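You operate a simulated robot arm through the tools that you are given. There is no shell and no other tool. Be economical: measure what you need, move in short steps, check, and stop when the job is done.

Carry out the task below with a simulated robot arm. There is one attempt and no reset: what you move stays moved.

Task
Move the nut and ring off the grease mark and wipe it clean.
Fine: silver nut in the blue tray and white washer ring in the red tray first; wipe with the blue pad and put it back; leave the other nuts and rings. What is to be rubbed or washed off counts as gone when no trace of it is left.

Only the result counts: the job must be done as asked and must still hold three seconds after the hand-in. Knocking over, shifting, dropping, spilling or breaking anything else fails it.

Robot
A 7-joint arm with a two-finger parallel gripper, fixed in place. Base frame: the origin is at the foot of the arm, x ahead of it, y to its left, z up; the work surface is at about z = 900. Lengths are in mm, angles in degrees, forces in N, time in s.
Its first joint turns from -166.0 to 166.0 degrees. Payload 4.4 kg.
The tool frame sits at the grasp point between the pads (the TCP): z along the fingers, y along the line on which they close. The tips reach 23 mm beyond it. Largest opening 94 mm; finger width 38, thickness 10; the body of the gripper, 54 by 96 mm, starts 39 mm behind the TCP.
Orientation is that of the tool frame in the base frame, as [roll, pitch, yaw] about the fixed x, y, z axes, in that order (R = Rz(yaw) Ry(pitch) Rx(roll)). With the fingers straight down and closing along the base's y, the tool's x points along the base's -x, its y along +y and its z along -z.

Tools
- The arm moves only by the tool jog_arm. Its argument "steps" is a list of rows, each a list of 7 numbers: the shift along the tool's x, y, z in units of 20 mm (1.0 is 20 mm), then the turn, a rotation vector about the tool's x, y, z in units of 5 degrees (1.0 is 5 degrees), then the closure, from 0 (fully open) to 1 (shut). In form: [[x, y, z, wx, wy, wz, hand], ...]. A call has 1 to 8 rows; each row shifts and turns the commanded pose from where the row before left it, along the tool's axes as they then stand. A call with a number of a shift or a turn outside -1 to 1 is refused whole. Rows are played at 5 a second. More than 50 mm and 8.6 degrees between two rows, or a gripper value outside its range, and nothing of the call is played. Where a pose cannot be reached the arm comes as near as it can. A force on the tool above 90 N (or 10 N above the force at the start of the call, whichever is more), or a blocked arm, ends the call early, and 0.2 s more pass. Each finger travels about 72 mm/s and halts on what it meets, pressing with about 29 N; the grip force reading is that of the motor and also rises with nothing between the fingers. The clock runs only during rows and for 0.2 s after the last one: add rows that do not move to give the fingers time. It gives the time, the measured TCP pose, the force on the tool (base axes), the opening and the grip force at its end, in the units of the frame above (readings bear some noise), with the torque about the TCP (base axes, N m) and any sound that the robot's microphone picked up.
- Cameras (640 x 400 px; columns grow to the right, rows downward): "scene" is fixed at [219.4, 649.8, 1488]; the picture's right is [-0.29, -0.96, 0.00], its down [-0.72, 0.22, -0.66] and it looks along [0.63, -0.19, -0.75] (base axes); focal length 253 px, centre (320, 200). "wrist" rides on the gripper at [86, 16, -74] in the tool frame; the picture's right is [-0.18, 0.98, 0.00], its down [-0.58, -0.11, -0.81] and it looks along [-0.79, -0.15, 0.59] (tool axes); focal length 243 px, centre (320, 200). There is no depth. A picture from a camera that has moved, and an enlarged one, comes with that camera's place and axes in the base frame and with its lens.
- get_image(camera): a new picture of that camera. The clock stands still meanwhile.
- inspect(camera, box): a new picture of the part [left, top, right, bottom] of that camera's present view, enlarged. The clock stands still meanwhile.
- hand_in(): hands the job in; it is judged then, once.

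Go step by step. Nothing tells you positions but the pictures and the camera data: compare them with the known pose of the tool, close in by small moves and look again before you grip or let go. The budget is 120 turns and 76 pictures, counting those below and the enlarged ones. Unless the task says otherwise, let go and move clear before handing in, and close with one line.

The tools are called as name(argument=value, ...) on one line, values as JSON. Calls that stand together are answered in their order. jog_arm: Moves the arm, as the interface text tells. Its arguments: {"type":"object","properties":{"steps":{"type":"array","items":{"type":"array","items":{"type":"number"}}}},"required":["steps"]} The other tools are called the same way: get_image (camera) takes a picture; inspect (camera, box) takes an enlarged picture of a part of a camera's view; hand_in () hands the job in.

At the start:

```text
time: 0.0
tool_pos: [733.0, 484.0, 1158.2]
tcp_rot: [179.9, 0.1, 180.0]
force: [-0.4, -0.1, 0.4]
wrist_torque: [-0.02, 0.0, -0.03]
finger_gap: 93.9
gripper_force: 0.1
```

scene: 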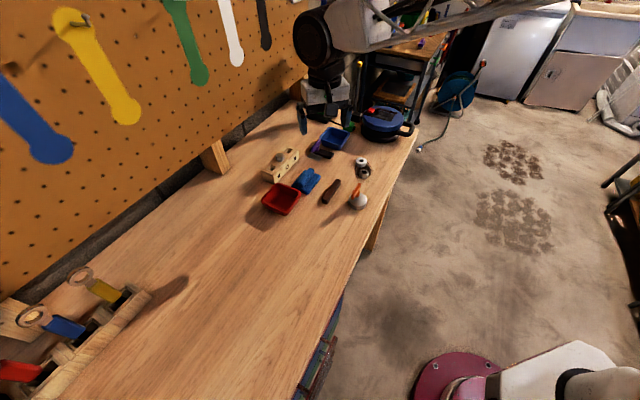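
wrist: 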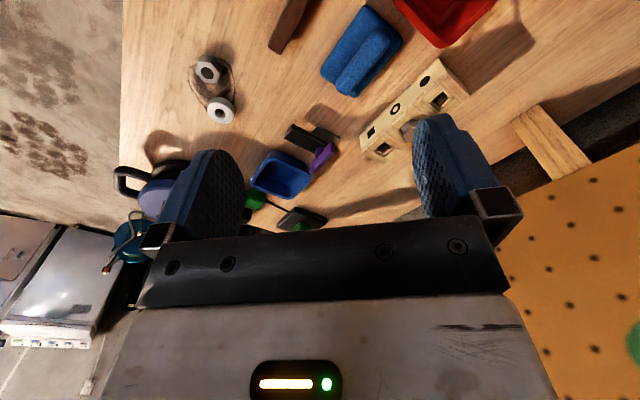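

I see the nut and washer at the mark, blue and red trays, and a blue pad. I'll enlarge both views to locate things.

inspect(camera="scene", box=[240, 100, 420, 220])

inspect(camera="wrist", box=[120, 0, 520, 250])

```text
3.33 times, centred on (330, 160) of scene
camera zoom: at [219.4, 649.8, 1488.0], right [-0.29, -0.96, 0.0], down [-0.72, 0.22, -0.66], along [0.63, -0.19, -0.75], focal length 843 px, centre (287, 333)
```

zoom: 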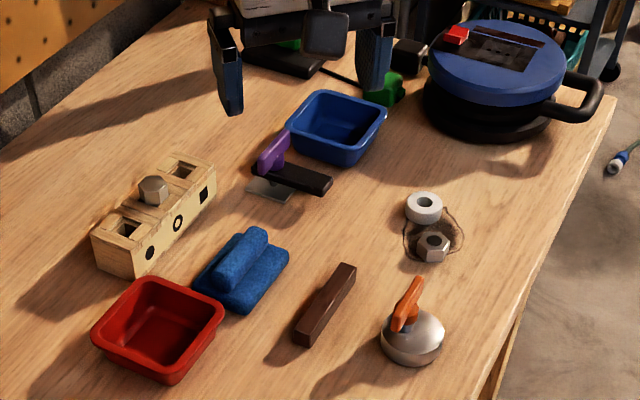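

```text
1.60 times, centred on (320, 125) of wrist
camera zoom: at [646.3, 500.7, 1233.8], right [0.18, 0.98, 0.0], down [0.58, -0.11, 0.81], along [0.79, -0.15, -0.59], focal length 388 px, centre (320, 320)
```

zoom: 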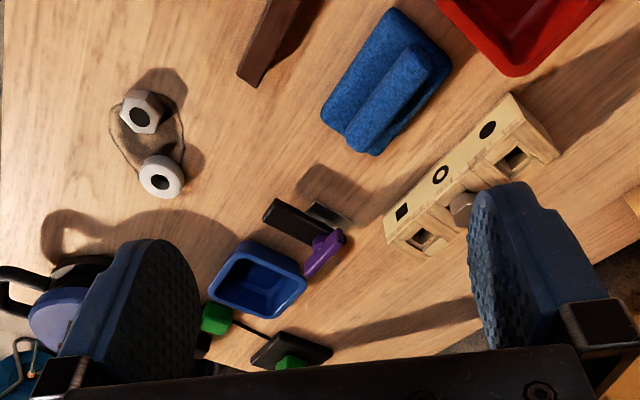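

Estimates from both views agree: nut about (773,328), washer (832,313), blue tray about (984,360), red tray (746,613), pad (791,522). I'll move above the nut and look closer.

jog_arm(steps=[[-0.26, -0.975, 0.6, 0, 0, 0, 0], [-0.26, -0.975, 0.6, 0, 0, 0, 0], [-0.26, -0.975, 0.6, 0, 0, 0, 0], [-0.26, -0.975, 0.6, 0, 0, 0, 0], [-0.26, -0.975, 0.6, 0, 0, 0, 0], [-0.26, -0.975, 0.6, 0, 0, 0, 0], [-0.26, -0.975, 0.6, 0, 0, 0, 0], [-0.26, -0.975, 0.6, 0, 0, 0, 0]])

get_image(camera="wrist")

inspect(camera="scene", box=[240, 100, 420, 220])

```text
time: 1.8
tool_pos: [772.9, 328.4, 1063.5]
tcp_rot: [180.0, 0.0, 179.9]
force: [0.8, -0.1, 0.2]
wrist_torque: [0.03, -0.02, 0.02]
finger_gap: 94.0
gripper_force: 0.0
```

```text
71 pictures are left
camera wrist: at [687.3, 344.9, 1139.2], right [0.18, 0.98, 0.0], down [0.58, -0.11, 0.81], along [0.79, -0.15, -0.59], focal length 243 px, centre (320, 200)
```

wrist: 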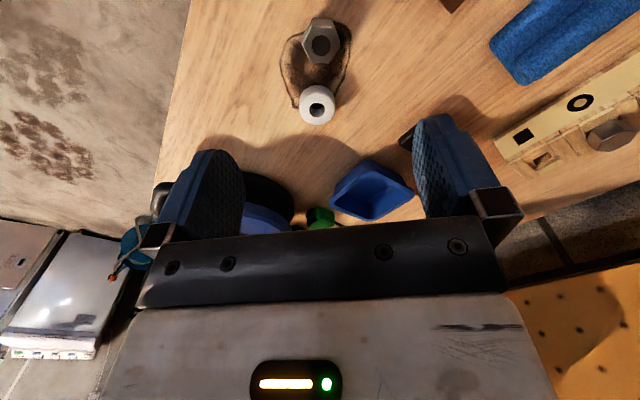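

```text
3.33 times, centred on (330, 160) of scene
camera zoom: at [219.4, 649.8, 1488.0], right [-0.29, -0.96, 0.0], down [-0.72, 0.22, -0.66], along [0.63, -0.19, -0.75], focal length 843 px, centre (287, 333)
```

zoom: 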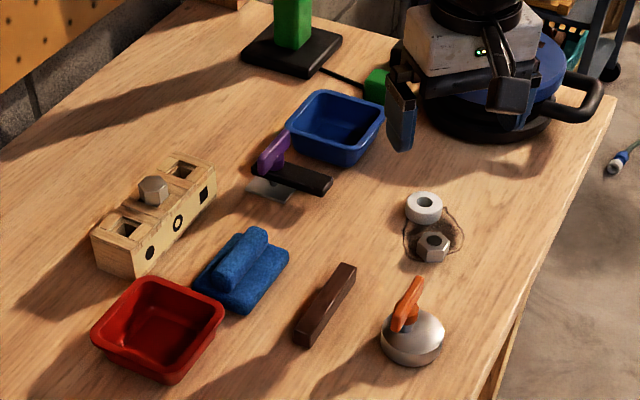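

The tool is above the nut. I'll enlarge for the nut's orientation and the mark's extent.

inspect(camera="wrist", box=[240, 0, 400, 100])

inspect(camera="scene", box=[336, 145, 384, 175])

```text
4.00 times, centred on (320, 50) of wrist
camera zoom: at [687.3, 344.9, 1139.2], right [0.18, 0.98, 0.0], down [0.58, -0.11, 0.81], along [0.79, -0.15, -0.59], focal length 970 px, centre (320, 800)
```

zoom: 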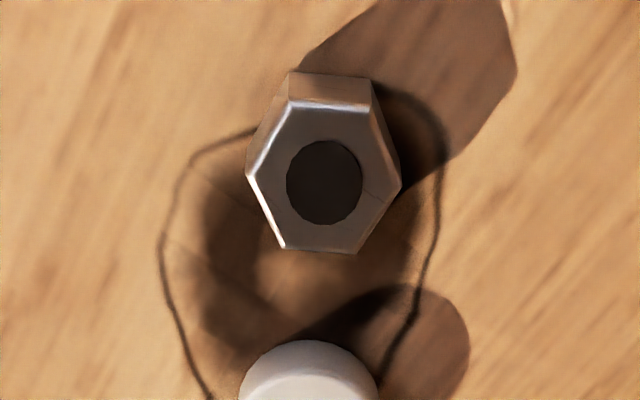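

```text
13.33 times, centred on (360, 160) of scene
camera zoom: at [219.4, 649.8, 1488.0], right [-0.29, -0.96, 0.0], down [-0.72, 0.22, -0.66], along [0.63, -0.19, -0.75], focal length 3372 px, centre (-213, 733)
```

zoom: 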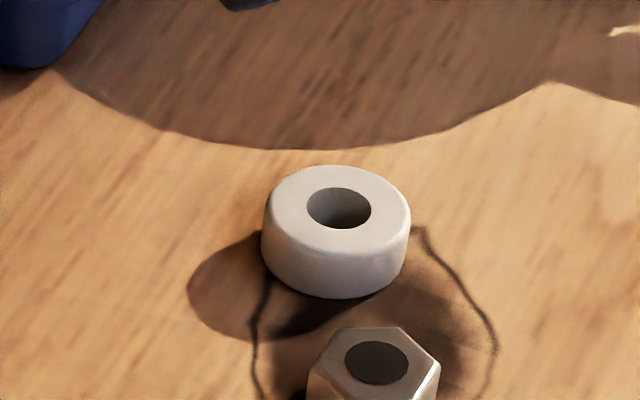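

The nut's flats face about 104° in the base plane, so I turn the yaw by +14° and descend over (771,330). I'll look before closing.

jog_arm(steps=[[0.1, 0.08, 0, 0, 0, 0, 0.15], [0, 0, 1, 0, 0, -0.7, 0.15], [0, 0, 1, 0, 0, -0.7, 0.15], [0, 0, 1, 0, 0, -0.7, 0.15], [0, 0, 1, 0, 0, -0.7, 0.15], [0, 0, 1, 0, 0, 0, 0.15], [0, 0, 0.6, 0, 0, 0, 0.15], [0, 0, 0, 0, 0, 0, 0.15]])

get_image(camera="wrist")

inspect(camera="scene", box=[320, 120, 400, 200])

```text
time: 3.6
tool_pos: [772.2, 329.0, 951.5]
tcp_rot: [179.9, 0.0, -166.0]
force: [0.5, -0.4, 0.2]
wrist_torque: [0.01, 0.04, -0.03]
finger_gap: 79.9
gripper_force: 0.1
```

```text
67 pictures are left
camera wrist: at [685.2, 324.6, 1026.4], right [-0.06, 1.0, 0.0], down [0.59, 0.04, 0.81], along [0.81, 0.05, -0.59], focal length 243 px, centre (320, 200)
```

wrist: 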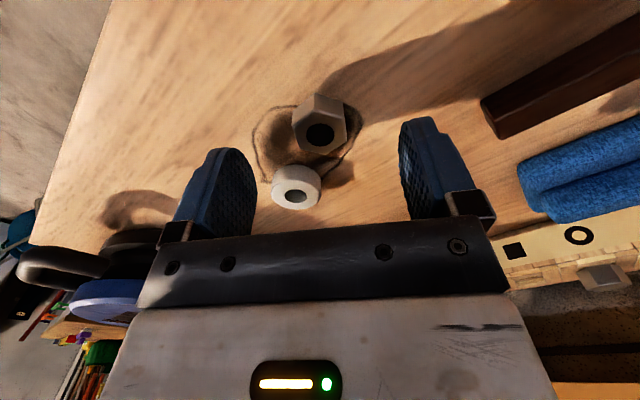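

```text
5.00 times, centred on (360, 160) of scene
camera zoom: at [219.4, 649.8, 1488.0], right [-0.29, -0.96, 0.0], down [-0.72, 0.22, -0.66], along [0.63, -0.19, -0.75], focal length 1264 px, centre (120, 400)
```

zoom: 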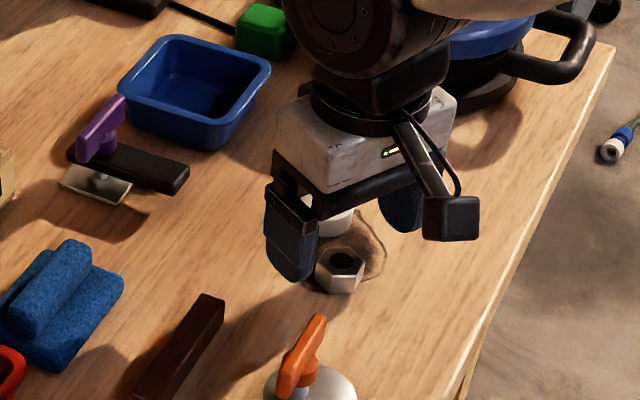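

The nut sits midway between the fingers with flats facing them. Descending and closing.

jog_arm(steps=[[0, 0, 0.6, 0, 0, 0, 0.15], [0, 0, 0.6, 0, 0, 0, 0.15], [0, 0, 0, 0, 0, 0, 0.5], [0, 0, 0, 0, 0, 0, 0.75], [0, 0, 0, 0, 0, 0, 0.85], [0, 0, 0, 0, 0, 0, 0.85], [0, 0, 0, 0, 0, 0, 0.85]])

get_image(camera="wrist")

```text
time: 5.2
tool_pos: [771.8, 329.2, 927.4]
tcp_rot: [180.0, 0.0, -165.9]
force: [0.9, 0.0, 0.0]
wrist_torque: [0.0, -0.03, 0.02]
finger_gap: 27.3
gripper_force: 29.5
```

```text
65 pictures are left
camera wrist: at [685.1, 325.1, 1002.3], right [-0.06, 1.0, 0.0], down [0.59, 0.04, 0.81], along [0.81, 0.05, -0.59], focal length 243 px, centre (320, 200)
```

wrist: 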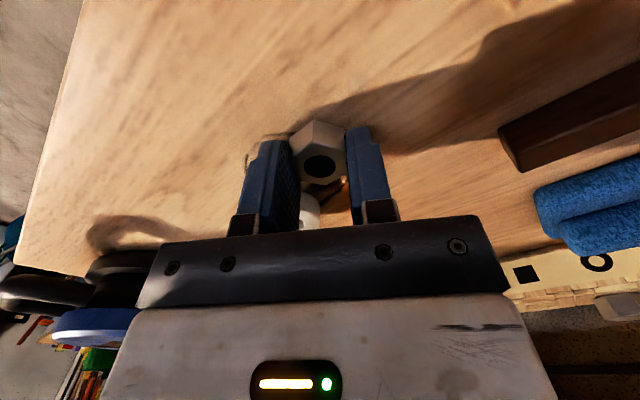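

The nut is gripped (27 mm gap). I lift straight up.

jog_arm(steps=[[0, 0, -0.5, 0, 0, 0, 0.85], [0, 0, -1, 0, 0, 0, 0.85], [0, 0, -1, 0, 0, 0, 0.85], [0, 0, -1, 0, 0, 0, 0.85], [0, 0, -1, 0, 0, 0, 0.85], [0, 0, -1, 0, 0, 0, 0.85], [0, 0, -1, 0, 0, 0, 0.85], [0, 0, -1, 0, 0, 0, 0.85]])

get_image(camera="wrist")

inspect(camera="scene", box=[300, 100, 396, 160])

```text
time: 7.0
tool_pos: [773.0, 330.4, 1077.1]
tcp_rot: [-180.0, 0.0, -166.0]
force: [-1.0, 0.3, 0.2]
wrist_torque: [0.01, 0.0, 0.04]
finger_gap: 14.2
gripper_force: 0.1
```

```text
64 pictures are left
camera wrist: at [685.6, 325.1, 1152.1], right [-0.06, 1.0, 0.0], down [0.59, 0.04, 0.81], along [0.8, 0.05, -0.59], focal length 243 px, centre (320, 200)
```

wrist: 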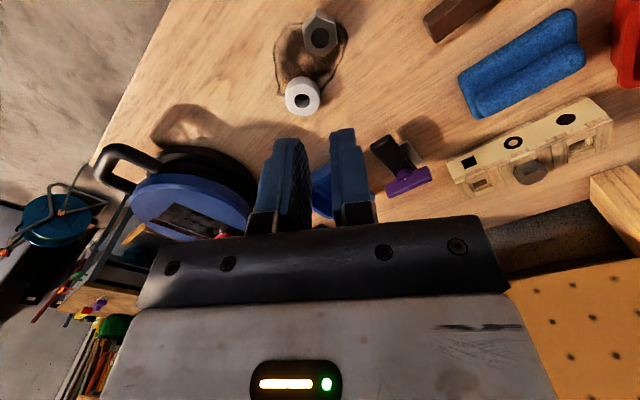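

```text
6.67 times, centred on (348, 130) of scene
camera zoom: at [219.4, 649.8, 1488.0], right [-0.29, -0.96, 0.0], down [-0.72, 0.22, -0.66], along [0.63, -0.19, -0.75], focal length 1686 px, centre (133, 667)
```

zoom: 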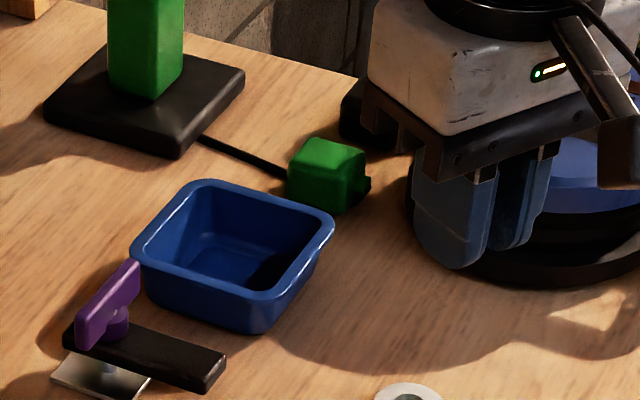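

The nut slipped out on the lift (gap 14 mm), and it is back on the mark. I'll check its pose.

inspect(camera="wrist", box=[256, 0, 384, 120])

inspect(camera="scene", box=[340, 150, 388, 180])

```text
3.33 times, centred on (320, 60) of wrist
camera zoom: at [685.6, 325.1, 1152.1], right [-0.06, 1.0, 0.0], down [0.59, 0.04, 0.81], along [0.8, 0.05, -0.59], focal length 809 px, centre (320, 667)
```

zoom: 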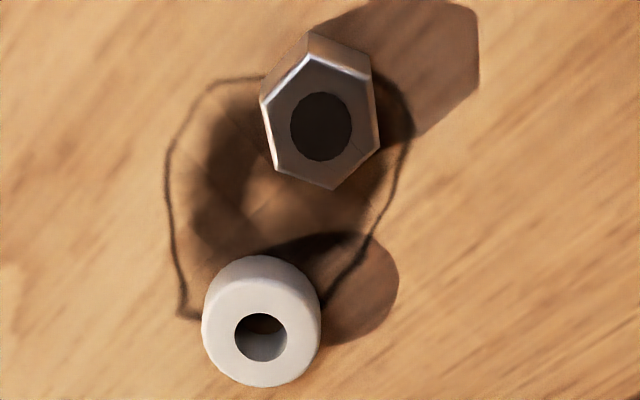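

```text
13.33 times, centred on (364, 165) of scene
camera zoom: at [219.4, 649.8, 1488.0], right [-0.29, -0.96, 0.0], down [-0.72, 0.22, -0.66], along [0.63, -0.19, -0.75], focal length 3372 px, centre (-267, 667)
```

zoom: 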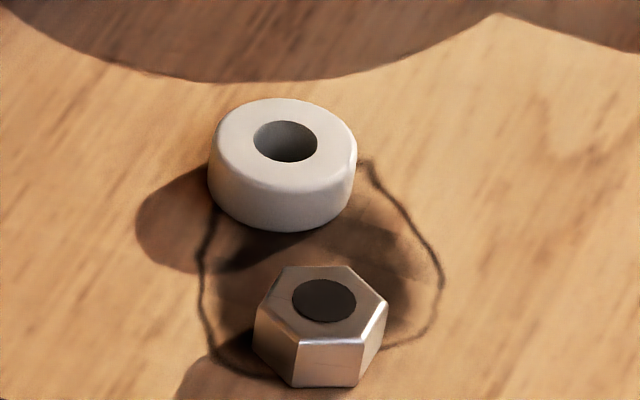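

The nut stands unchanged. I'll grip deeper and lift slower this time.

jog_arm(steps=[[0.05, 0, 1, 0, 0, 0, 0.4], [0.05, 0, 1, 0, 0, 0, 0.4], [0, 0, 1, 0, 0, 0, 0.4], [0, 0, 1, 0, 0, 0, 0.4], [0, 0, 1, 0, 0, 0, 0.4], [0, 0, 1, 0, 0, 0, 0.4], [0, 0, 1, 0, 0, 0, 0.4], [0, 0, 0.5, 0, 0, 0, 0.4]])

jog_arm(steps=[[0, 0, 0.1, 0, 0, 0, 0.4], [0, 0, 0.1, 0, 0, 0, 0.4], [0, 0, 0, 0, 0, 0, 0.4]])

```text
time: 8.8
tool_pos: [769.9, 329.7, 923.6]
tcp_rot: [180.0, -0.1, -166.0]
force: [-1.0, 0.8, -0.7]
wrist_torque: [-0.03, -0.01, -0.02]
finger_gap: 56.5
gripper_force: 0.1
```

```text
time: 9.6
tool_pos: [770.7, 330.5, 922.8]
tcp_rot: [179.9, 0.1, -166.1]
force: [-20.9, -4.9, 25.2]
wrist_torque: [-0.83, 0.85, -0.55]
finger_gap: 56.2
gripper_force: 0.0
```

The tips touch the table at TCP z≈923. I back off slightly, close, and lift a little, slowly.

jog_arm(steps=[[0, 0, -0.2, 0, 0, 0, 0.5], [0, 0, 0, 0, 0, 0, 0.8], [0, 0, 0, 0, 0, 0, 1], [0, 0, 0, 0, 0, 0, 1], [0, 0, 0, 0, 0, 0, 1], [0, 0, 0, 0, 0, 0, 1]])

jog_arm(steps=[[0, 0, -0.15, 0, 0, 0, 1], [0, 0, -0.2, 0, 0, 0, 1], [0, 0, -0.3, 0, 0, 0, 1], [0, 0, -0.3, 0, 0, 0, 1], [0, 0, -0.3, 0, 0, 0, 1], [0, 0, -0.3, 0, 0, 0, 1]])

```text
time: 11.0
tool_pos: [770.0, 330.5, 926.8]
tcp_rot: [-180.0, 0.1, -165.9]
force: [0.3, 0.0, 0.1]
wrist_torque: [0.03, -0.01, 0.01]
finger_gap: 27.6
gripper_force: 29.0
```

```text
time: 12.4
tool_pos: [771.4, 329.1, 958.9]
tcp_rot: [-179.9, 0.0, -165.9]
force: [0.1, -0.4, -0.8]
wrist_torque: [-0.02, -0.01, -0.01]
finger_gap: 27.7
gripper_force: 29.2
```

The nut is held now. I'll raise gently and check.

jog_arm(steps=[[0, 0, -0.4, 0, 0, 0, 1], [0, 0, -0.5, 0, 0, 0, 1], [0, 0, -0.5, 0, 0, 0, 1], [0, 0, -0.5, 0, 0, 0, 1], [0, 0, -0.5, 0, 0, 0, 1], [0, 0, -0.5, 0, 0, 0, 1], [0, 0, -0.5, 0, 0, 0, 1], [0, 0, -0.3, 0, 0, 0, 1]])

get_image(camera="wrist")

```text
time: 14.2
tool_pos: [770.1, 330.2, 1031.2]
tcp_rot: [180.0, 0.0, -166.0]
force: [0.0, 1.1, -0.4]
wrist_torque: [0.04, 0.02, 0.0]
finger_gap: 27.6
gripper_force: 29.3
```

```text
60 pictures are left
camera wrist: at [683.7, 325.0, 1106.5], right [-0.06, 1.0, 0.0], down [0.59, 0.04, 0.81], along [0.8, 0.05, -0.59], focal length 243 px, centre (320, 200)
```

wrist: 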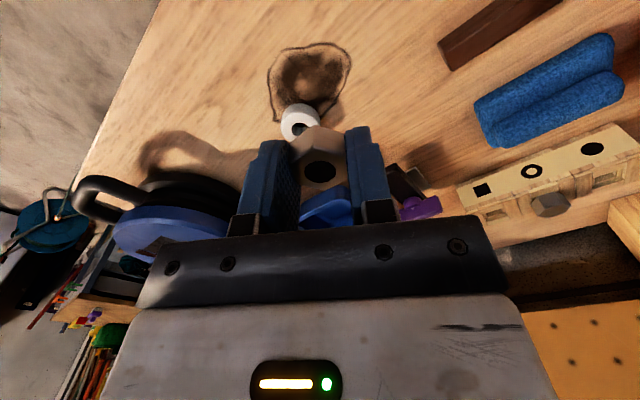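

The nut is held firmly. I head toward the blue tray, turning the yaw about +24° to align with its sides, and look again.

jog_arm(steps=[[-0.5, 0.05, 0, 0, 0, -0.6, 1], [-0.6, 0.05, 0, 0, 0, -0.6, 1], [-0.6, 0.05, 0, 0, 0, -0.6, 1], [-0.6, 0.05, 0, 0, 0, -0.6, 1], [-0.6, 0.05, 0, 0, 0, -0.6, 1], [-0.6, 0.05, 0, 0, 0, -0.6, 1], [-0.6, 0.05, 0, 0, 0, -0.6, 1], [-0.5, 0.05, 0, 0, 0, -0.6, 1]])

get_image(camera="wrist")

inspect(camera="scene", box=[300, 90, 396, 170])

```text
time: 16.0
tool_pos: [850.6, 373.7, 1032.8]
tcp_rot: [-180.0, 0.0, -141.9]
force: [0.6, -0.2, 0.1]
wrist_torque: [-0.01, 0.0, 0.02]
finger_gap: 27.6
gripper_force: 29.0
```

```text
59 pictures are left
camera wrist: at [773.1, 333.7, 1108.1], right [-0.46, 0.89, 0.0], down [0.52, 0.27, 0.81], along [0.72, 0.37, -0.59], focal length 243 px, centre (320, 200)
```

wrist: 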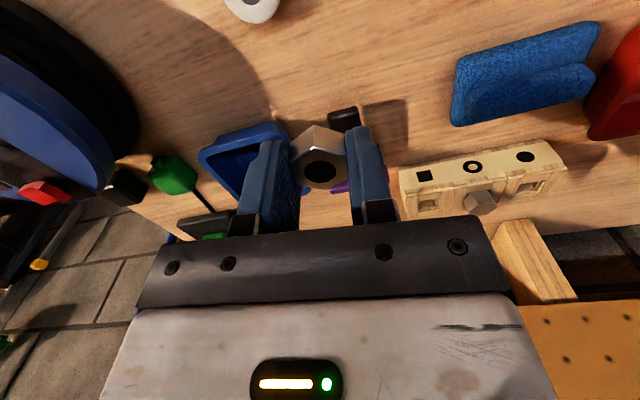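

```text
5.00 times, centred on (348, 130) of scene
camera zoom: at [219.4, 649.8, 1488.0], right [-0.29, -0.96, 0.0], down [-0.72, 0.22, -0.66], along [0.63, -0.19, -0.75], focal length 1264 px, centre (180, 550)
```

zoom: 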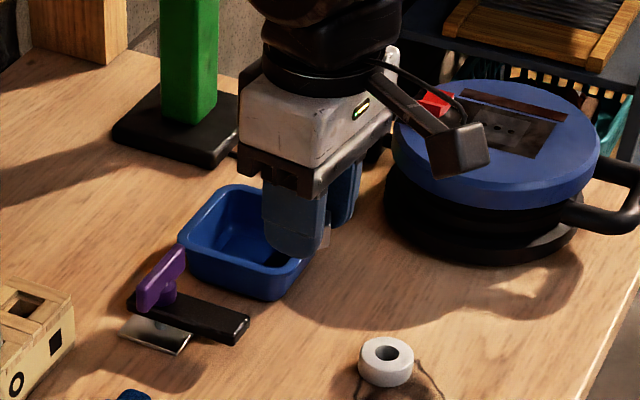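

Tray centre works out to about (975,363), rim about z 932, beyond straight-down reach. I tilt the tool 30° outward, then shift over the tray.

jog_arm(steps=[[0, 0, 0, 0, -0.6, 0, 1], [0, 0, 0, 0, -0.8, 0, 1], [0, 0, 0, 0, -1, 0, 1], [0, 0, 0, 0, -1, 0, 1], [0, 0, 0, 0, -1, 0, 1], [0, 0, 0, 0, -0.8, 0, 1], [0, 0, 0, 0, -0.8, 0, 1], [0, 0, 0, 0, 0, 0, 1]])

jog_arm(steps=[[-0.49, -0.53, 0.285, 0, 0, 0, 1], [-0.49, -0.53, 0.285, 0, 0, 0, 1], [-0.49, -0.53, 0.285, 0, 0, 0, 1], [-0.49, -0.53, 0.285, 0, 0, 0, 1], [-0.49, -0.53, 0.285, 0, 0, 0, 1], [-0.49, -0.53, 0.285, 0, 0, 0, 1], [-0.49, -0.53, 0.285, 0, 0, 0, 1], [-0.49, -0.53, 0.285, 0, 0, 0, 1]])

inspect(camera="scene", box=[300, 90, 396, 170])

get_image(camera="wrist")

```text
time: 17.8
tool_pos: [850.2, 373.5, 1032.3]
tcp_rot: [180.0, 30.2, -142.1]
force: [0.0, -0.2, -0.4]
wrist_torque: [0.05, 0.02, -0.02]
finger_gap: 27.7
gripper_force: 28.7
```

```text
time: 19.6
tool_pos: [975.4, 365.8, 1031.2]
tcp_rot: [-180.0, 30.0, -142.0]
force: [0.3, -0.3, -0.8]
wrist_torque: [-0.02, 0.01, 0.05]
finger_gap: 27.6
gripper_force: 29.3
```

```text
5.00 times, centred on (348, 130) of scene
camera zoom: at [219.4, 649.8, 1488.0], right [-0.29, -0.96, 0.0], down [-0.72, 0.22, -0.66], along [0.63, -0.19, -0.75], focal length 1264 px, centre (180, 550)
```

zoom: 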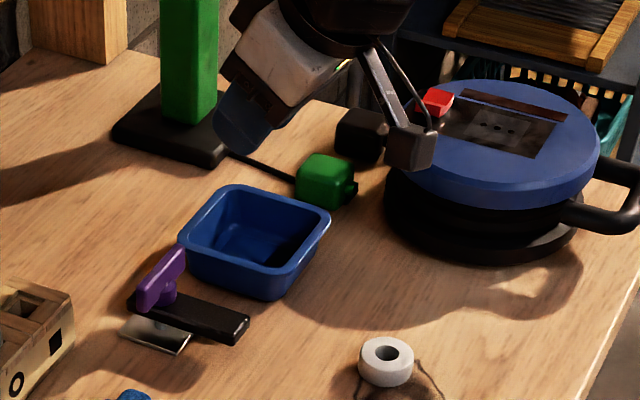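

```text
56 pictures are left
camera wrist: at [876.6, 309.4, 1052.8], right [-0.48, 0.87, 0.09], down [0.15, -0.02, 0.99], along [0.86, 0.49, -0.12], focal length 243 px, centre (320, 200)
```

wrist: 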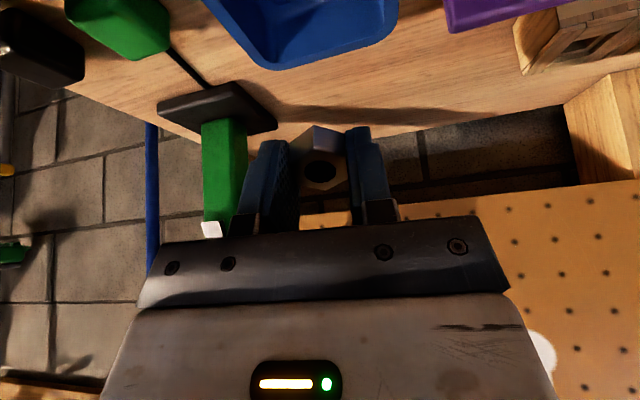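

The tilted pose is reachable. I lower toward the tray in two stages, looking between.

jog_arm(steps=[[0.335, -0.0125, 0.449, 0, 0, 0, 1], [0.335, -0.0125, 0.449, 0, 0, 0, 1], [0.335, -0.0125, 0.449, 0, 0, 0, 1], [0.335, -0.0125, 0.449, 0, 0, 0, 1], [0.335, -0.0125, 0.449, 0, 0, 0, 1], [0.335, -0.0125, 0.449, 0, 0, 0, 1]])

inspect(camera="scene", box=[316, 100, 380, 150])

get_image(camera="wrist")

```text
time: 21.0
tool_pos: [968.3, 358.9, 964.3]
tcp_rot: [-180.0, 30.1, -142.0]
force: [-0.1, 0.4, -0.4]
wrist_torque: [-0.03, 0.03, 0.0]
finger_gap: 27.7
gripper_force: 29.0
```

```text
8.00 times, centred on (348, 125) of scene
camera zoom: at [219.4, 649.8, 1488.0], right [-0.29, -0.96, 0.0], down [-0.72, 0.22, -0.66], along [0.63, -0.19, -0.75], focal length 2023 px, centre (96, 800)
```

zoom: 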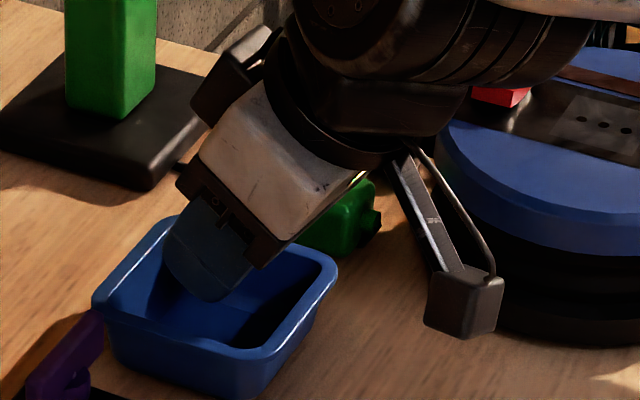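

```text
54 pictures are left
camera wrist: at [870.2, 302.8, 987.2], right [-0.48, 0.87, 0.09], down [0.15, -0.02, 0.99], along [0.86, 0.49, -0.12], focal length 243 px, centre (320, 200)
```

wrist: 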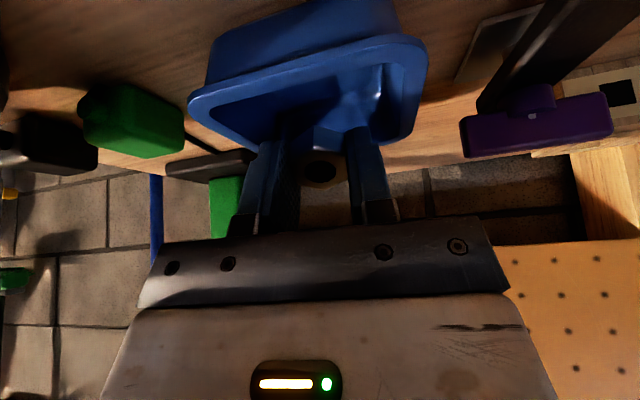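

Projected, the nut is centred over the tray. I lower a further 22 mm and release gently.

jog_arm(steps=[[0.275, 0, 0.475, 0, 0, 0, 1], [0.275, 0, 0.475, 0, 0, 0, 1], [0, 0, 0, 0, 0, 0, 1]])

inspect(camera="scene", box=[316, 100, 380, 150])

```text
time: 21.8
tool_pos: [967.4, 357.5, 944.0]
tcp_rot: [180.0, 30.0, -142.1]
force: [-0.2, 1.1, 0.0]
wrist_torque: [-0.01, -0.01, 0.0]
finger_gap: 27.8
gripper_force: 28.8
```

```text
8.00 times, centred on (348, 125) of scene
camera zoom: at [219.4, 649.8, 1488.0], right [-0.29, -0.96, 0.0], down [-0.72, 0.22, -0.66], along [0.63, -0.19, -0.75], focal length 2023 px, centre (96, 800)
```

zoom: 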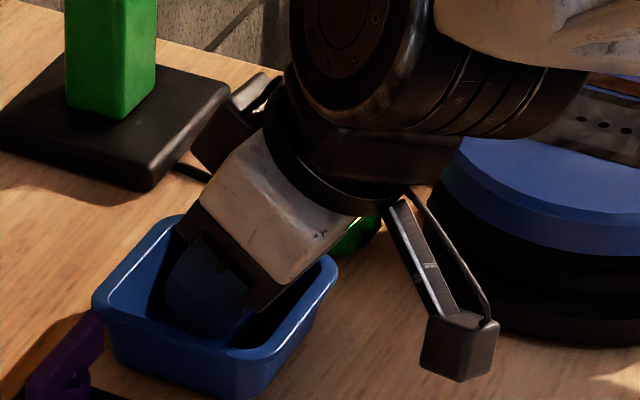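

The fingers are inside the tray without contact. I open a little and lift straight out.

jog_arm(steps=[[0, 0, 0, 0, 0, 0, 0.65], [0, 0, 0, 0, 0, 0, 0.6], [0, 0, 0, 0, 0, 0, 0.6], [0, 0, 0, 0, 0, 0, 0.6], [-0.275, 0, -0.475, 0, 0, 0, 0.6], [-0.275, 0, -0.475, 0, 0, 0, 0.6], [-0.4, 0, -0.69, 0, 0, 0, 0.6], [-0.5, 0, -0.866, 0, 0, 0, 0.6]])

jog_arm(steps=[[-0.3, 0, -0.52, 0, 0, 0, 0.6], [0.5, 0.53, -0.285, 0, 0, 0, 0.6], [0.5, 0.53, -0.285, 0, 0, 0, 0.6], [0.5, 0.53, -0.285, 0, 0, 0, 0.6], [0.5, 0.53, -0.285, 0, 0, 0, 0.6], [0.5, 0.53, -0.285, 0, 0, 0, 0.6], [0.5, 0.53, -0.285, 0, 0, 0, 0.6], [0.5, 0.53, -0.285, 0, 0, 0, 0.6]])

inspect(camera="scene", box=[300, 110, 396, 170])

```text
time: 23.6
tool_pos: [968.3, 356.6, 998.6]
tcp_rot: [-179.9, 30.0, -142.0]
force: [-0.3, -1.3, 0.4]
wrist_torque: [-0.01, -0.01, 0.02]
finger_gap: 37.7
gripper_force: 0.0
```

```text
time: 25.4
tool_pos: [856.6, 367.9, 1012.0]
tcp_rot: [-180.0, 30.0, -142.0]
force: [0.2, 0.0, -0.4]
wrist_torque: [-0.02, -0.02, 0.01]
finger_gap: 37.4
gripper_force: 0.0
```

```text
6.67 times, centred on (348, 140) of scene
camera zoom: at [219.4, 649.8, 1488.0], right [-0.29, -0.96, 0.0], down [-0.72, 0.22, -0.66], along [0.63, -0.19, -0.75], focal length 1686 px, centre (133, 600)
```

zoom: 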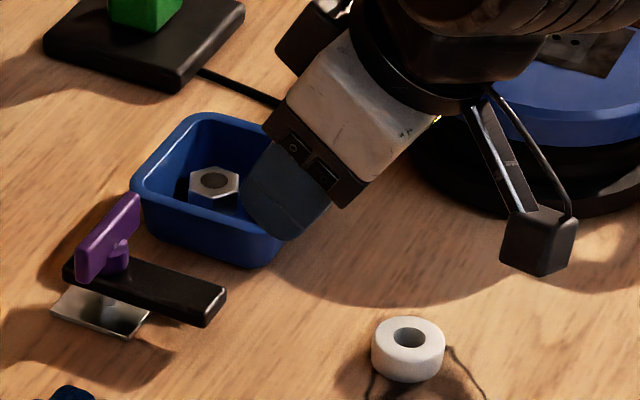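

The nut is in the blue tray. Now I level the tool and move above the washer.

jog_arm(steps=[[0, 0, 0, 0, 0.9, 0, 0.2], [0, 0, 0, 0, 0.9, 0, 0.2], [0, 0, 0, 0, 0.9, 0, 0.2], [0, 0, 0, 0, 0.9, 0, 0.2], [0, 0, 0, 0, 0.9, 0, 0.2], [0, 0, 0, 0, 0.9, 0, 0.2], [0, 0, 0, 0, 0.6, 0, 0.2]])

jog_arm(steps=[[0.9, -0.46, 0, 0, 0, 0, 0.2], [0.9, -0.46, 0, 0, 0, 0, 0.2], [0.9, -0.46, 0, 0, 0, 0, 0.2], [0, 0, 0.5, 0, 0, 0, 0.2], [0, 0, 1, 0, 0, 0, 0.2], [0, 0, 1, 0, 0, 0, 0.2], [0, 0, 0, 0, 0, 0, 0.2]])

get_image(camera="wrist")

```text
time: 27.0
tool_pos: [858.9, 366.3, 1012.6]
tcp_rot: [-180.0, 0.0, -142.0]
force: [-0.6, 0.1, 0.8]
wrist_torque: [-0.01, 0.01, -0.01]
finger_gap: 75.4
gripper_force: 0.0
```

```text
time: 28.6
tool_pos: [835.3, 310.6, 960.2]
tcp_rot: [180.0, -0.1, -142.0]
force: [-0.6, 0.0, -0.4]
wrist_torque: [0.02, -0.04, 0.01]
finger_gap: 75.2
gripper_force: 0.1
```

```text
51 pictures are left
camera wrist: at [756.7, 270.5, 1036.4], right [-0.46, 0.89, 0.0], down [0.52, 0.27, 0.81], along [0.72, 0.37, -0.59], focal length 243 px, centre (320, 200)
```

wrist: 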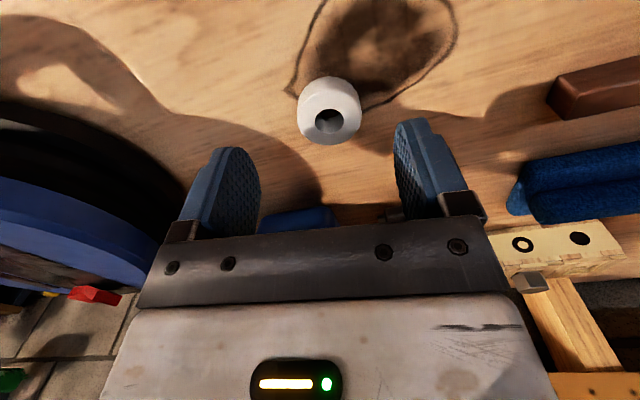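

The washer is about 5 mm off centre along the closing axis; I correct that, descend and close.

jog_arm(steps=[[0, 0.27, 0.3, 0, 0, 0, 0.2], [0, 0, 0.7, 0, 0, 0, 0.2], [0, 0, 0.7, 0, 0, 0, 0.2], [0, 0, 0, 0, 0, 0, 0.2], [0, 0, 0, 0, 0, 0, 0.6], [0, 0, 0, 0, 0, 0, 1], [0, 0, 0, 0, 0, 0, 1], [0, 0, 0, 0, 0, 0, 1]])

jog_arm(steps=[[0, 0, 0, 0, 0, 0, 1], [0, 0, -0.15, 0, 0, 0, 1], [0, 0, -0.2, 0, 0, 0, 1], [0, 0, -0.3, 0, 0, 0, 1], [0, 0, -0.4, 0, 0, 0, 1], [0, 0, -0.5, 0, 0, 0, 1], [0, 0, -0.5, 0, 0, 0, 1], [0, 0, -0.5, 0, 0, 0, 1]])

get_image(camera="wrist")

```text
time: 30.4
tool_pos: [830.5, 316.1, 927.3]
tcp_rot: [179.9, 0.1, -142.0]
force: [-0.2, 0.5, -0.2]
wrist_torque: [0.02, 0.03, 0.03]
finger_gap: 36.8
gripper_force: 29.2
```

```text
time: 32.2
tool_pos: [831.1, 316.0, 977.8]
tcp_rot: [-180.0, 0.0, -142.0]
force: [-0.5, -0.3, -0.9]
wrist_torque: [0.02, 0.03, 0.01]
finger_gap: 36.7
gripper_force: 29.0
```

```text
50 pictures are left
camera wrist: at [752.4, 276.4, 1054.4], right [-0.46, 0.89, 0.0], down [0.53, 0.27, 0.81], along [0.72, 0.37, -0.59], focal length 243 px, centre (320, 200)
```

wrist: 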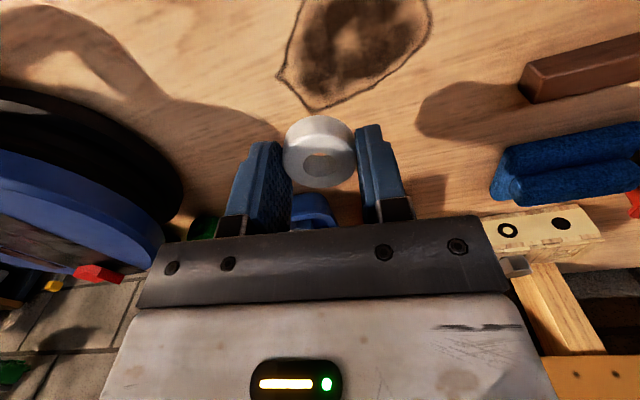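

The washer is held. I carry it up and across to the red tray at about (731,614), whose sides match the current yaw.

jog_arm(steps=[[-0.2, 0.55, -0.45, 0, 0, 0, 1], [-0.2, 0.55, -0.45, 0, 0, 0, 1], [-0.2, 0.55, -0.45, 0, 0, 0, 1], [-0.2, 0.55, -0.45, 0, 0, 0, 1], [-0.2, 0.55, -0.45, 0, 0, 0, 1], [-0.2, 0.55, -0.45, 0, 0, 0, 1], [-0.2, 0.55, -0.45, 0, 0, 0, 1], [-0.2, 0.55, -0.45, 0, 0, 0, 1]])

jog_arm(steps=[[-0.25, 0.7, 0, 0, 0, 0, 1], [-0.25, 0.7, 0, 0, 0, 0, 1], [-0.25, 0.7, 0, 0, 0, 0, 1], [-0.25, 0.7, 0, 0, 0, 0, 1], [-0.25, 0.7, 0, 0, 0, 0, 1], [-0.25, 0.7, 0, 0, 0, 0, 1], [-0.25, 0.7, 0, 0, 0, 0, 1], [-0.25, 0.7, 0, 0, 0, 0, 1]])

jog_arm(steps=[[-0.235, 0.69, 0, 0, 0, 0, 1], [-0.235, 0.69, 0, 0, 0, 0, 1], [-0.235, 0.69, 0, 0, 0, 0, 1], [-0.235, 0.69, 0, 0, 0, 0, 1], [-0.235, 0.69, 0, 0, 0, 0, 1], [-0.235, 0.69, 0, 0, 0, 0, 1], [-0.235, 0.69, 0, 0, 0, 0, 1]])

get_image(camera="wrist")

inspect(camera="scene", box=[232, 110, 392, 230])

```text
time: 34.0
tool_pos: [802.2, 405.5, 1050.0]
tcp_rot: [-180.0, 0.1, -142.0]
force: [0.2, 0.2, -1.1]
wrist_torque: [-0.03, 0.0, 0.01]
finger_gap: 37.0
gripper_force: 28.4
```

```text
time: 35.8
tool_pos: [762.3, 516.9, 1050.2]
tcp_rot: [-179.9, 0.0, -141.9]
force: [0.4, -0.5, -0.1]
wrist_torque: [-0.01, -0.02, 0.05]
finger_gap: 36.7
gripper_force: 28.7
```

```text
time: 37.4
tool_pos: [731.7, 613.5, 1051.4]
tcp_rot: [179.9, 0.1, -142.1]
force: [-0.2, 0.3, 0.2]
wrist_torque: [0.03, 0.04, 0.0]
finger_gap: 36.9
gripper_force: 28.9
```

```text
49 pictures are left
camera wrist: at [654.0, 572.9, 1126.9], right [-0.46, 0.89, 0.0], down [0.53, 0.27, 0.81], along [0.72, 0.37, -0.59], focal length 243 px, centre (320, 200)
```

wrist: 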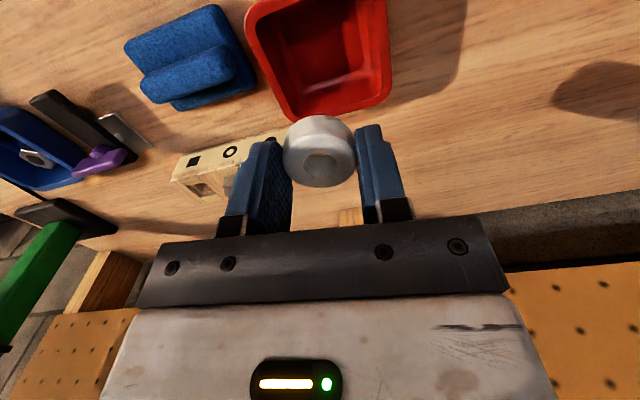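

```text
3.33 times, centred on (312, 170) of scene
camera zoom: at [219.4, 649.8, 1488.0], right [-0.29, -0.96, 0.0], down [-0.72, 0.22, -0.66], along [0.63, -0.19, -0.75], focal length 843 px, centre (347, 300)
```

zoom: 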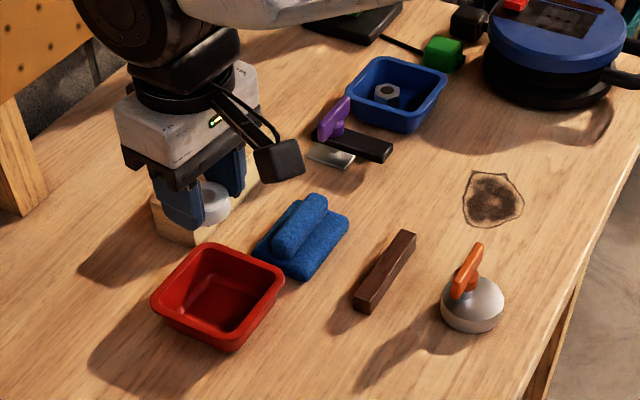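

Centred within a few mm. I descend to just above the rim and check.

jog_arm(steps=[[0.12, 0.05, 0.4, 0, 0, 0, 1], [0, 0, 0.7, 0, 0, 0, 1], [0, 0, 0.7, 0, 0, 0, 1], [0, 0, 0.7, 0, 0, 0, 1], [0, 0, 0.7, 0, 0, 0, 1], [0, 0, 0.7, 0, 0, 0, 1], [0, 0, 0.4, 0, 0, 0, 1], [0, 0, 0, 0, 0, 0, 1]])

get_image(camera="wrist")

inspect(camera="scene", box=[240, 150, 320, 230])

```text
time: 39.2
tool_pos: [727.0, 614.2, 965.2]
tcp_rot: [-180.0, -0.1, -142.0]
force: [-0.4, 0.0, 0.3]
wrist_torque: [-0.01, 0.03, 0.0]
finger_gap: 36.8
gripper_force: 29.3
```

```text
47 pictures are left
camera wrist: at [649.8, 573.7, 1039.9], right [-0.46, 0.89, 0.0], down [0.53, 0.27, 0.81], along [0.72, 0.37, -0.59], focal length 243 px, centre (320, 200)
```

wrist: 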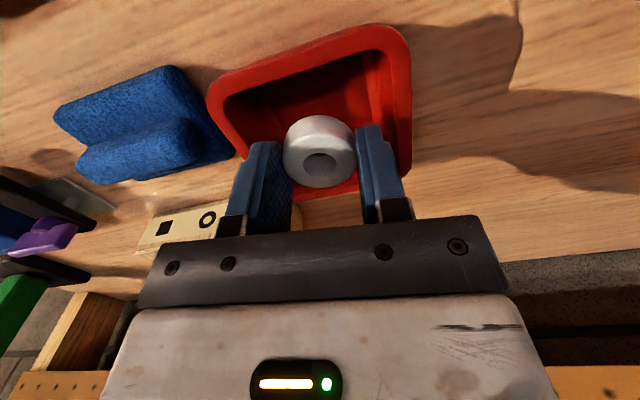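

```text
5.00 times, centred on (280, 190) of scene
camera zoom: at [219.4, 649.8, 1488.0], right [-0.29, -0.96, 0.0], down [-0.72, 0.22, -0.66], along [0.63, -0.19, -0.75], focal length 1264 px, centre (520, 250)
```

zoom: 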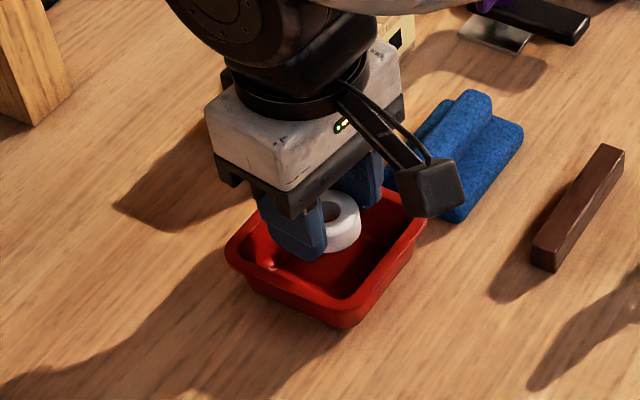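

The washer is centred; the tray is turned about 8° relative to the fingers. I align, lower, and open slightly.

jog_arm(steps=[[0.0, 0, 0, 0, 0, -0.8, 1], [0, 0, 0, 0, 0, -0.8, 1], [0, 0, 0.5, 0, 0, 0, 1], [0, 0, 0.6, 0, 0, 0, 1], [0, 0, 0, 0, 0, 0, 0.7], [0, 0, 0, 0, 0, 0, 0.55], [0, 0, 0, 0, 0, 0, 0.55], [0, 0, 0, 0, 0, 0, 0.55]])

inspect(camera="scene", box=[240, 150, 320, 230])

```text
time: 41.0
tool_pos: [726.8, 612.5, 942.5]
tcp_rot: [-179.9, 0.1, -134.1]
force: [0.9, -1.0, -0.4]
wrist_torque: [0.01, 0.0, 0.0]
finger_gap: 42.2
gripper_force: 0.0
```

```text
5.00 times, centred on (280, 190) of scene
camera zoom: at [219.4, 649.8, 1488.0], right [-0.29, -0.96, 0.0], down [-0.72, 0.22, -0.66], along [0.63, -0.19, -0.75], focal length 1264 px, centre (520, 250)
```

zoom: 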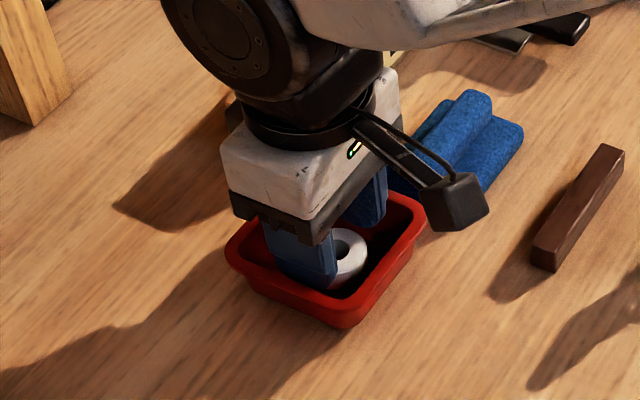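

The washer is lying in the red tray. I lift straight out, well above everything, and look for the pad.

jog_arm(steps=[[0, 0, -0.5, 0, 0, 0, 0.55], [0, 0, -1, 0, 0, 0, 0.55], [0, 0, -1, 0, 0, 0, 0.55], [0, 0, -1, 0, 0, 0, 0.55], [0, 0, -1, 0, 0, 0, 0.4], [0, 0, -1, 0, 0, 0, 0.2], [0, 0, -1, 0, 0, 0, 0.2]])

get_image(camera="wrist")

inspect(camera="scene", box=[240, 150, 336, 220])

```text
time: 42.6
tool_pos: [728.2, 611.3, 1073.3]
tcp_rot: [-180.0, 0.1, -134.0]
force: [-0.4, -0.3, -0.4]
wrist_torque: [0.02, -0.03, 0.0]
finger_gap: 75.1
gripper_force: 0.0
```

```text
44 pictures are left
camera wrist: at [657.1, 561.0, 1148.3], right [-0.58, 0.81, 0.0], down [0.48, 0.34, 0.81], along [0.66, 0.47, -0.59], focal length 243 px, centre (320, 200)
```

wrist: 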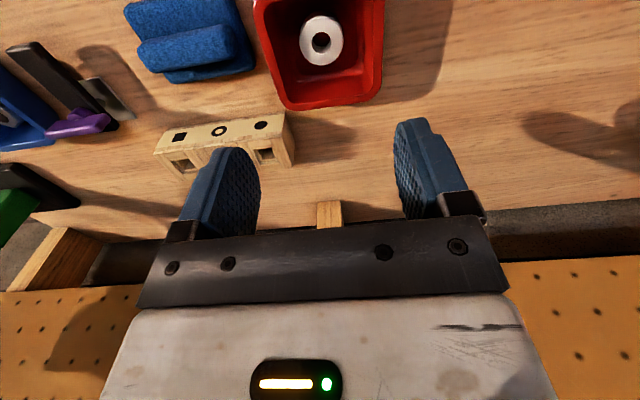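

```text
5.71 times, centred on (288, 185) of scene
camera zoom: at [219.4, 649.8, 1488.0], right [-0.29, -0.96, 0.0], down [-0.72, 0.22, -0.66], along [0.63, -0.19, -0.75], focal length 1445 px, centre (503, 286)
```

zoom: 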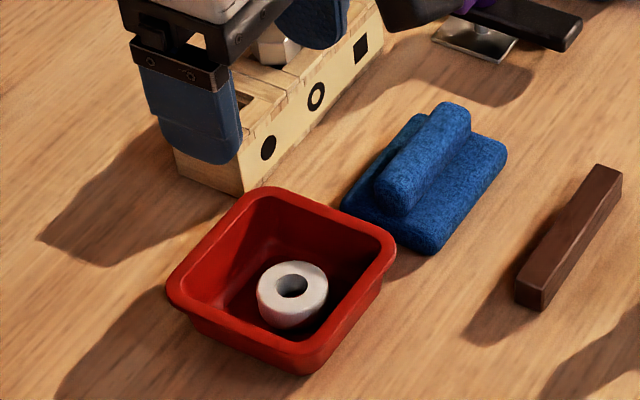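

Washer is in place. The pad's ridge is centred near (787,524), running about 137°, so I move over it and turn the closing axis across the ridge.

jog_arm(steps=[[0.18, -0.858, 0, 0, 0, 0.9, 0.2], [0.18, -0.858, 0, 0, 0, 0, 0.2], [0.18, -0.858, 0, 0, 0, 0, 0.2], [0.18, -0.858, 0, 0, 0, 0, 0.2], [0.18, -0.858, 0, 0, 0, 0, 0.2], [0.18, -0.858, 0, 0, 0, 0, 0.2], [0, 0, 0, 0, 0, 1, 0.2], [0, 0, 0, 0, 0, 1, 0.2]])

jog_arm(steps=[[0, 0, 0, 0, 0, 1, 0.2], [0, 0, 0, 0, 0, 1, 0.2], [0, 0, 0, 0, 0, 1, 0.2], [0, 0, 0, 0, 0, 1, 0.2], [0, 0, 0, 0, 0, 1, 0.2], [0, 0, 0, 0, 0, 1, 0.2], [0, 0, 0, 0, 0, 1, 0.2], [0, 0, 0, 0, 0, 1, 0.2]])

jog_arm(steps=[[0, 0, 0, 0, 0, 1, 0.2], [0, 0, 0, 0, 0, 1, 0.2], [0, 0, 0, 0, 0, 1, 0.2], [0, 0, 0, 0, 0, 1, 0.2], [0, 0, 0, 0, 0, 1, 0.2], [0, 0, 0, 0, 0, 1, 0.2], [0, 0, 0, 0, 0, 0.9, 0.2], [0, 0, 0, 0, 0, 0, 0.2]])

get_image(camera="wrist")

inspect(camera="scene", box=[260, 140, 340, 200])

```text
time: 44.4
tool_pos: [782.0, 522.9, 1073.1]
tcp_rot: [-180.0, -0.1, -148.5]
force: [0.5, -0.4, 0.9]
wrist_torque: [0.02, -0.02, 0.0]
finger_gap: 75.2
gripper_force: 0.1
```

```text
time: 46.2
tool_pos: [781.1, 523.5, 1074.7]
tcp_rot: [-179.9, 0.0, 171.5]
force: [-0.1, 0.4, -0.5]
wrist_torque: [0.01, 0.0, -0.01]
finger_gap: 75.2
gripper_force: 0.0
```

```text
time: 48.0
tool_pos: [781.9, 521.6, 1072.3]
tcp_rot: [-180.0, 0.0, 137.0]
force: [0.6, -0.2, -0.1]
wrist_torque: [0.0, 0.01, 0.01]
finger_gap: 75.3
gripper_force: 0.1
```

```text
42 pictures are left
camera wrist: at [729.5, 593.7, 1148.2], right [0.81, 0.59, 0.0], down [0.35, -0.48, 0.81], along [0.48, -0.65, -0.59], focal length 243 px, centre (320, 200)
```

wrist: 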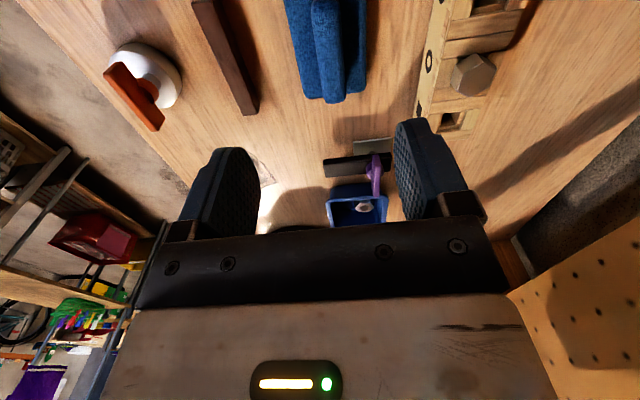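

```text
6.67 times, centred on (300, 170) of scene
camera zoom: at [219.4, 649.8, 1488.0], right [-0.29, -0.96, 0.0], down [-0.72, 0.22, -0.66], along [0.63, -0.19, -0.75], focal length 1686 px, centre (453, 400)
```

zoom: 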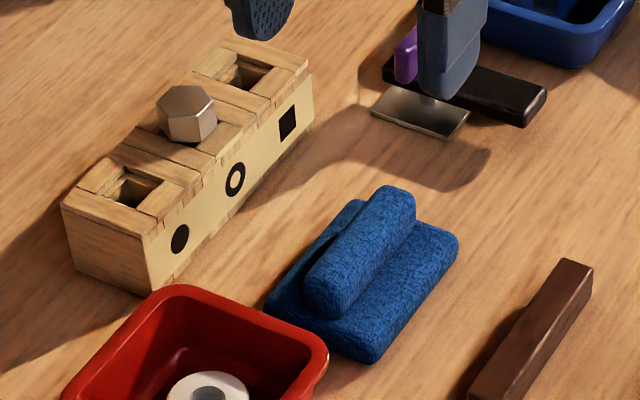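

The ridge is about 9 mm off along the closing axis and 5° turned. I correct and descend partway to check heights.

jog_arm(steps=[[-0.4, 0.44, 0, 0, 0, 0, 0.2], [0, 0, 0.5, 0, 0, 0.5, 0.2], [0, 0, 1, 0, 0, 0.5, 0.2], [0, 0, 1, 0, 0, 0, 0.2], [0, 0, 1, 0, 0, 0, 0.2], [0, 0, 0.8, 0, 0, 0, 0.2], [0, 0, 0, 0, 0, 0, 0.2]])

get_image(camera="wrist")

inspect(camera="scene", box=[270, 140, 334, 200])

```text
time: 49.6
tool_pos: [792.2, 524.8, 985.8]
tcp_rot: [180.0, 0.0, 132.0]
force: [0.3, 0.9, 1.3]
wrist_torque: [-0.02, -0.03, 0.04]
finger_gap: 75.4
gripper_force: 0.1
```

```text
40 pictures are left
camera wrist: at [746.6, 599.1, 1061.7], right [0.85, 0.52, 0.0], down [0.31, -0.51, 0.81], along [0.42, -0.69, -0.59], focal length 243 px, centre (320, 200)
```

wrist: 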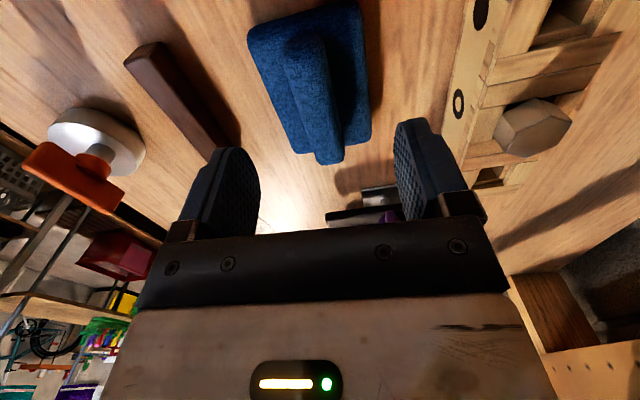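

```text
6.67 times, centred on (302, 170) of scene
camera zoom: at [219.4, 649.8, 1488.0], right [-0.29, -0.96, 0.0], down [-0.72, 0.22, -0.66], along [0.63, -0.19, -0.75], focal length 1686 px, centre (440, 400)
```

zoom: 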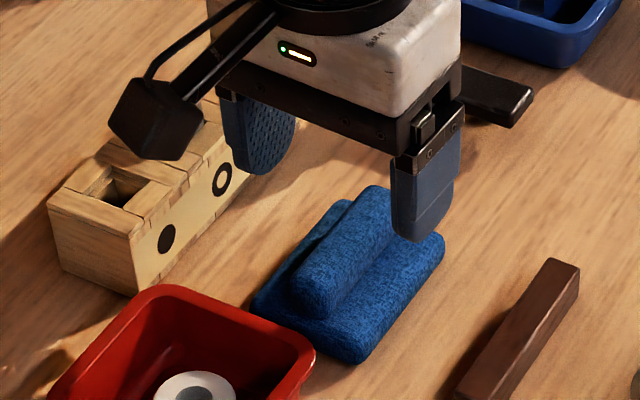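

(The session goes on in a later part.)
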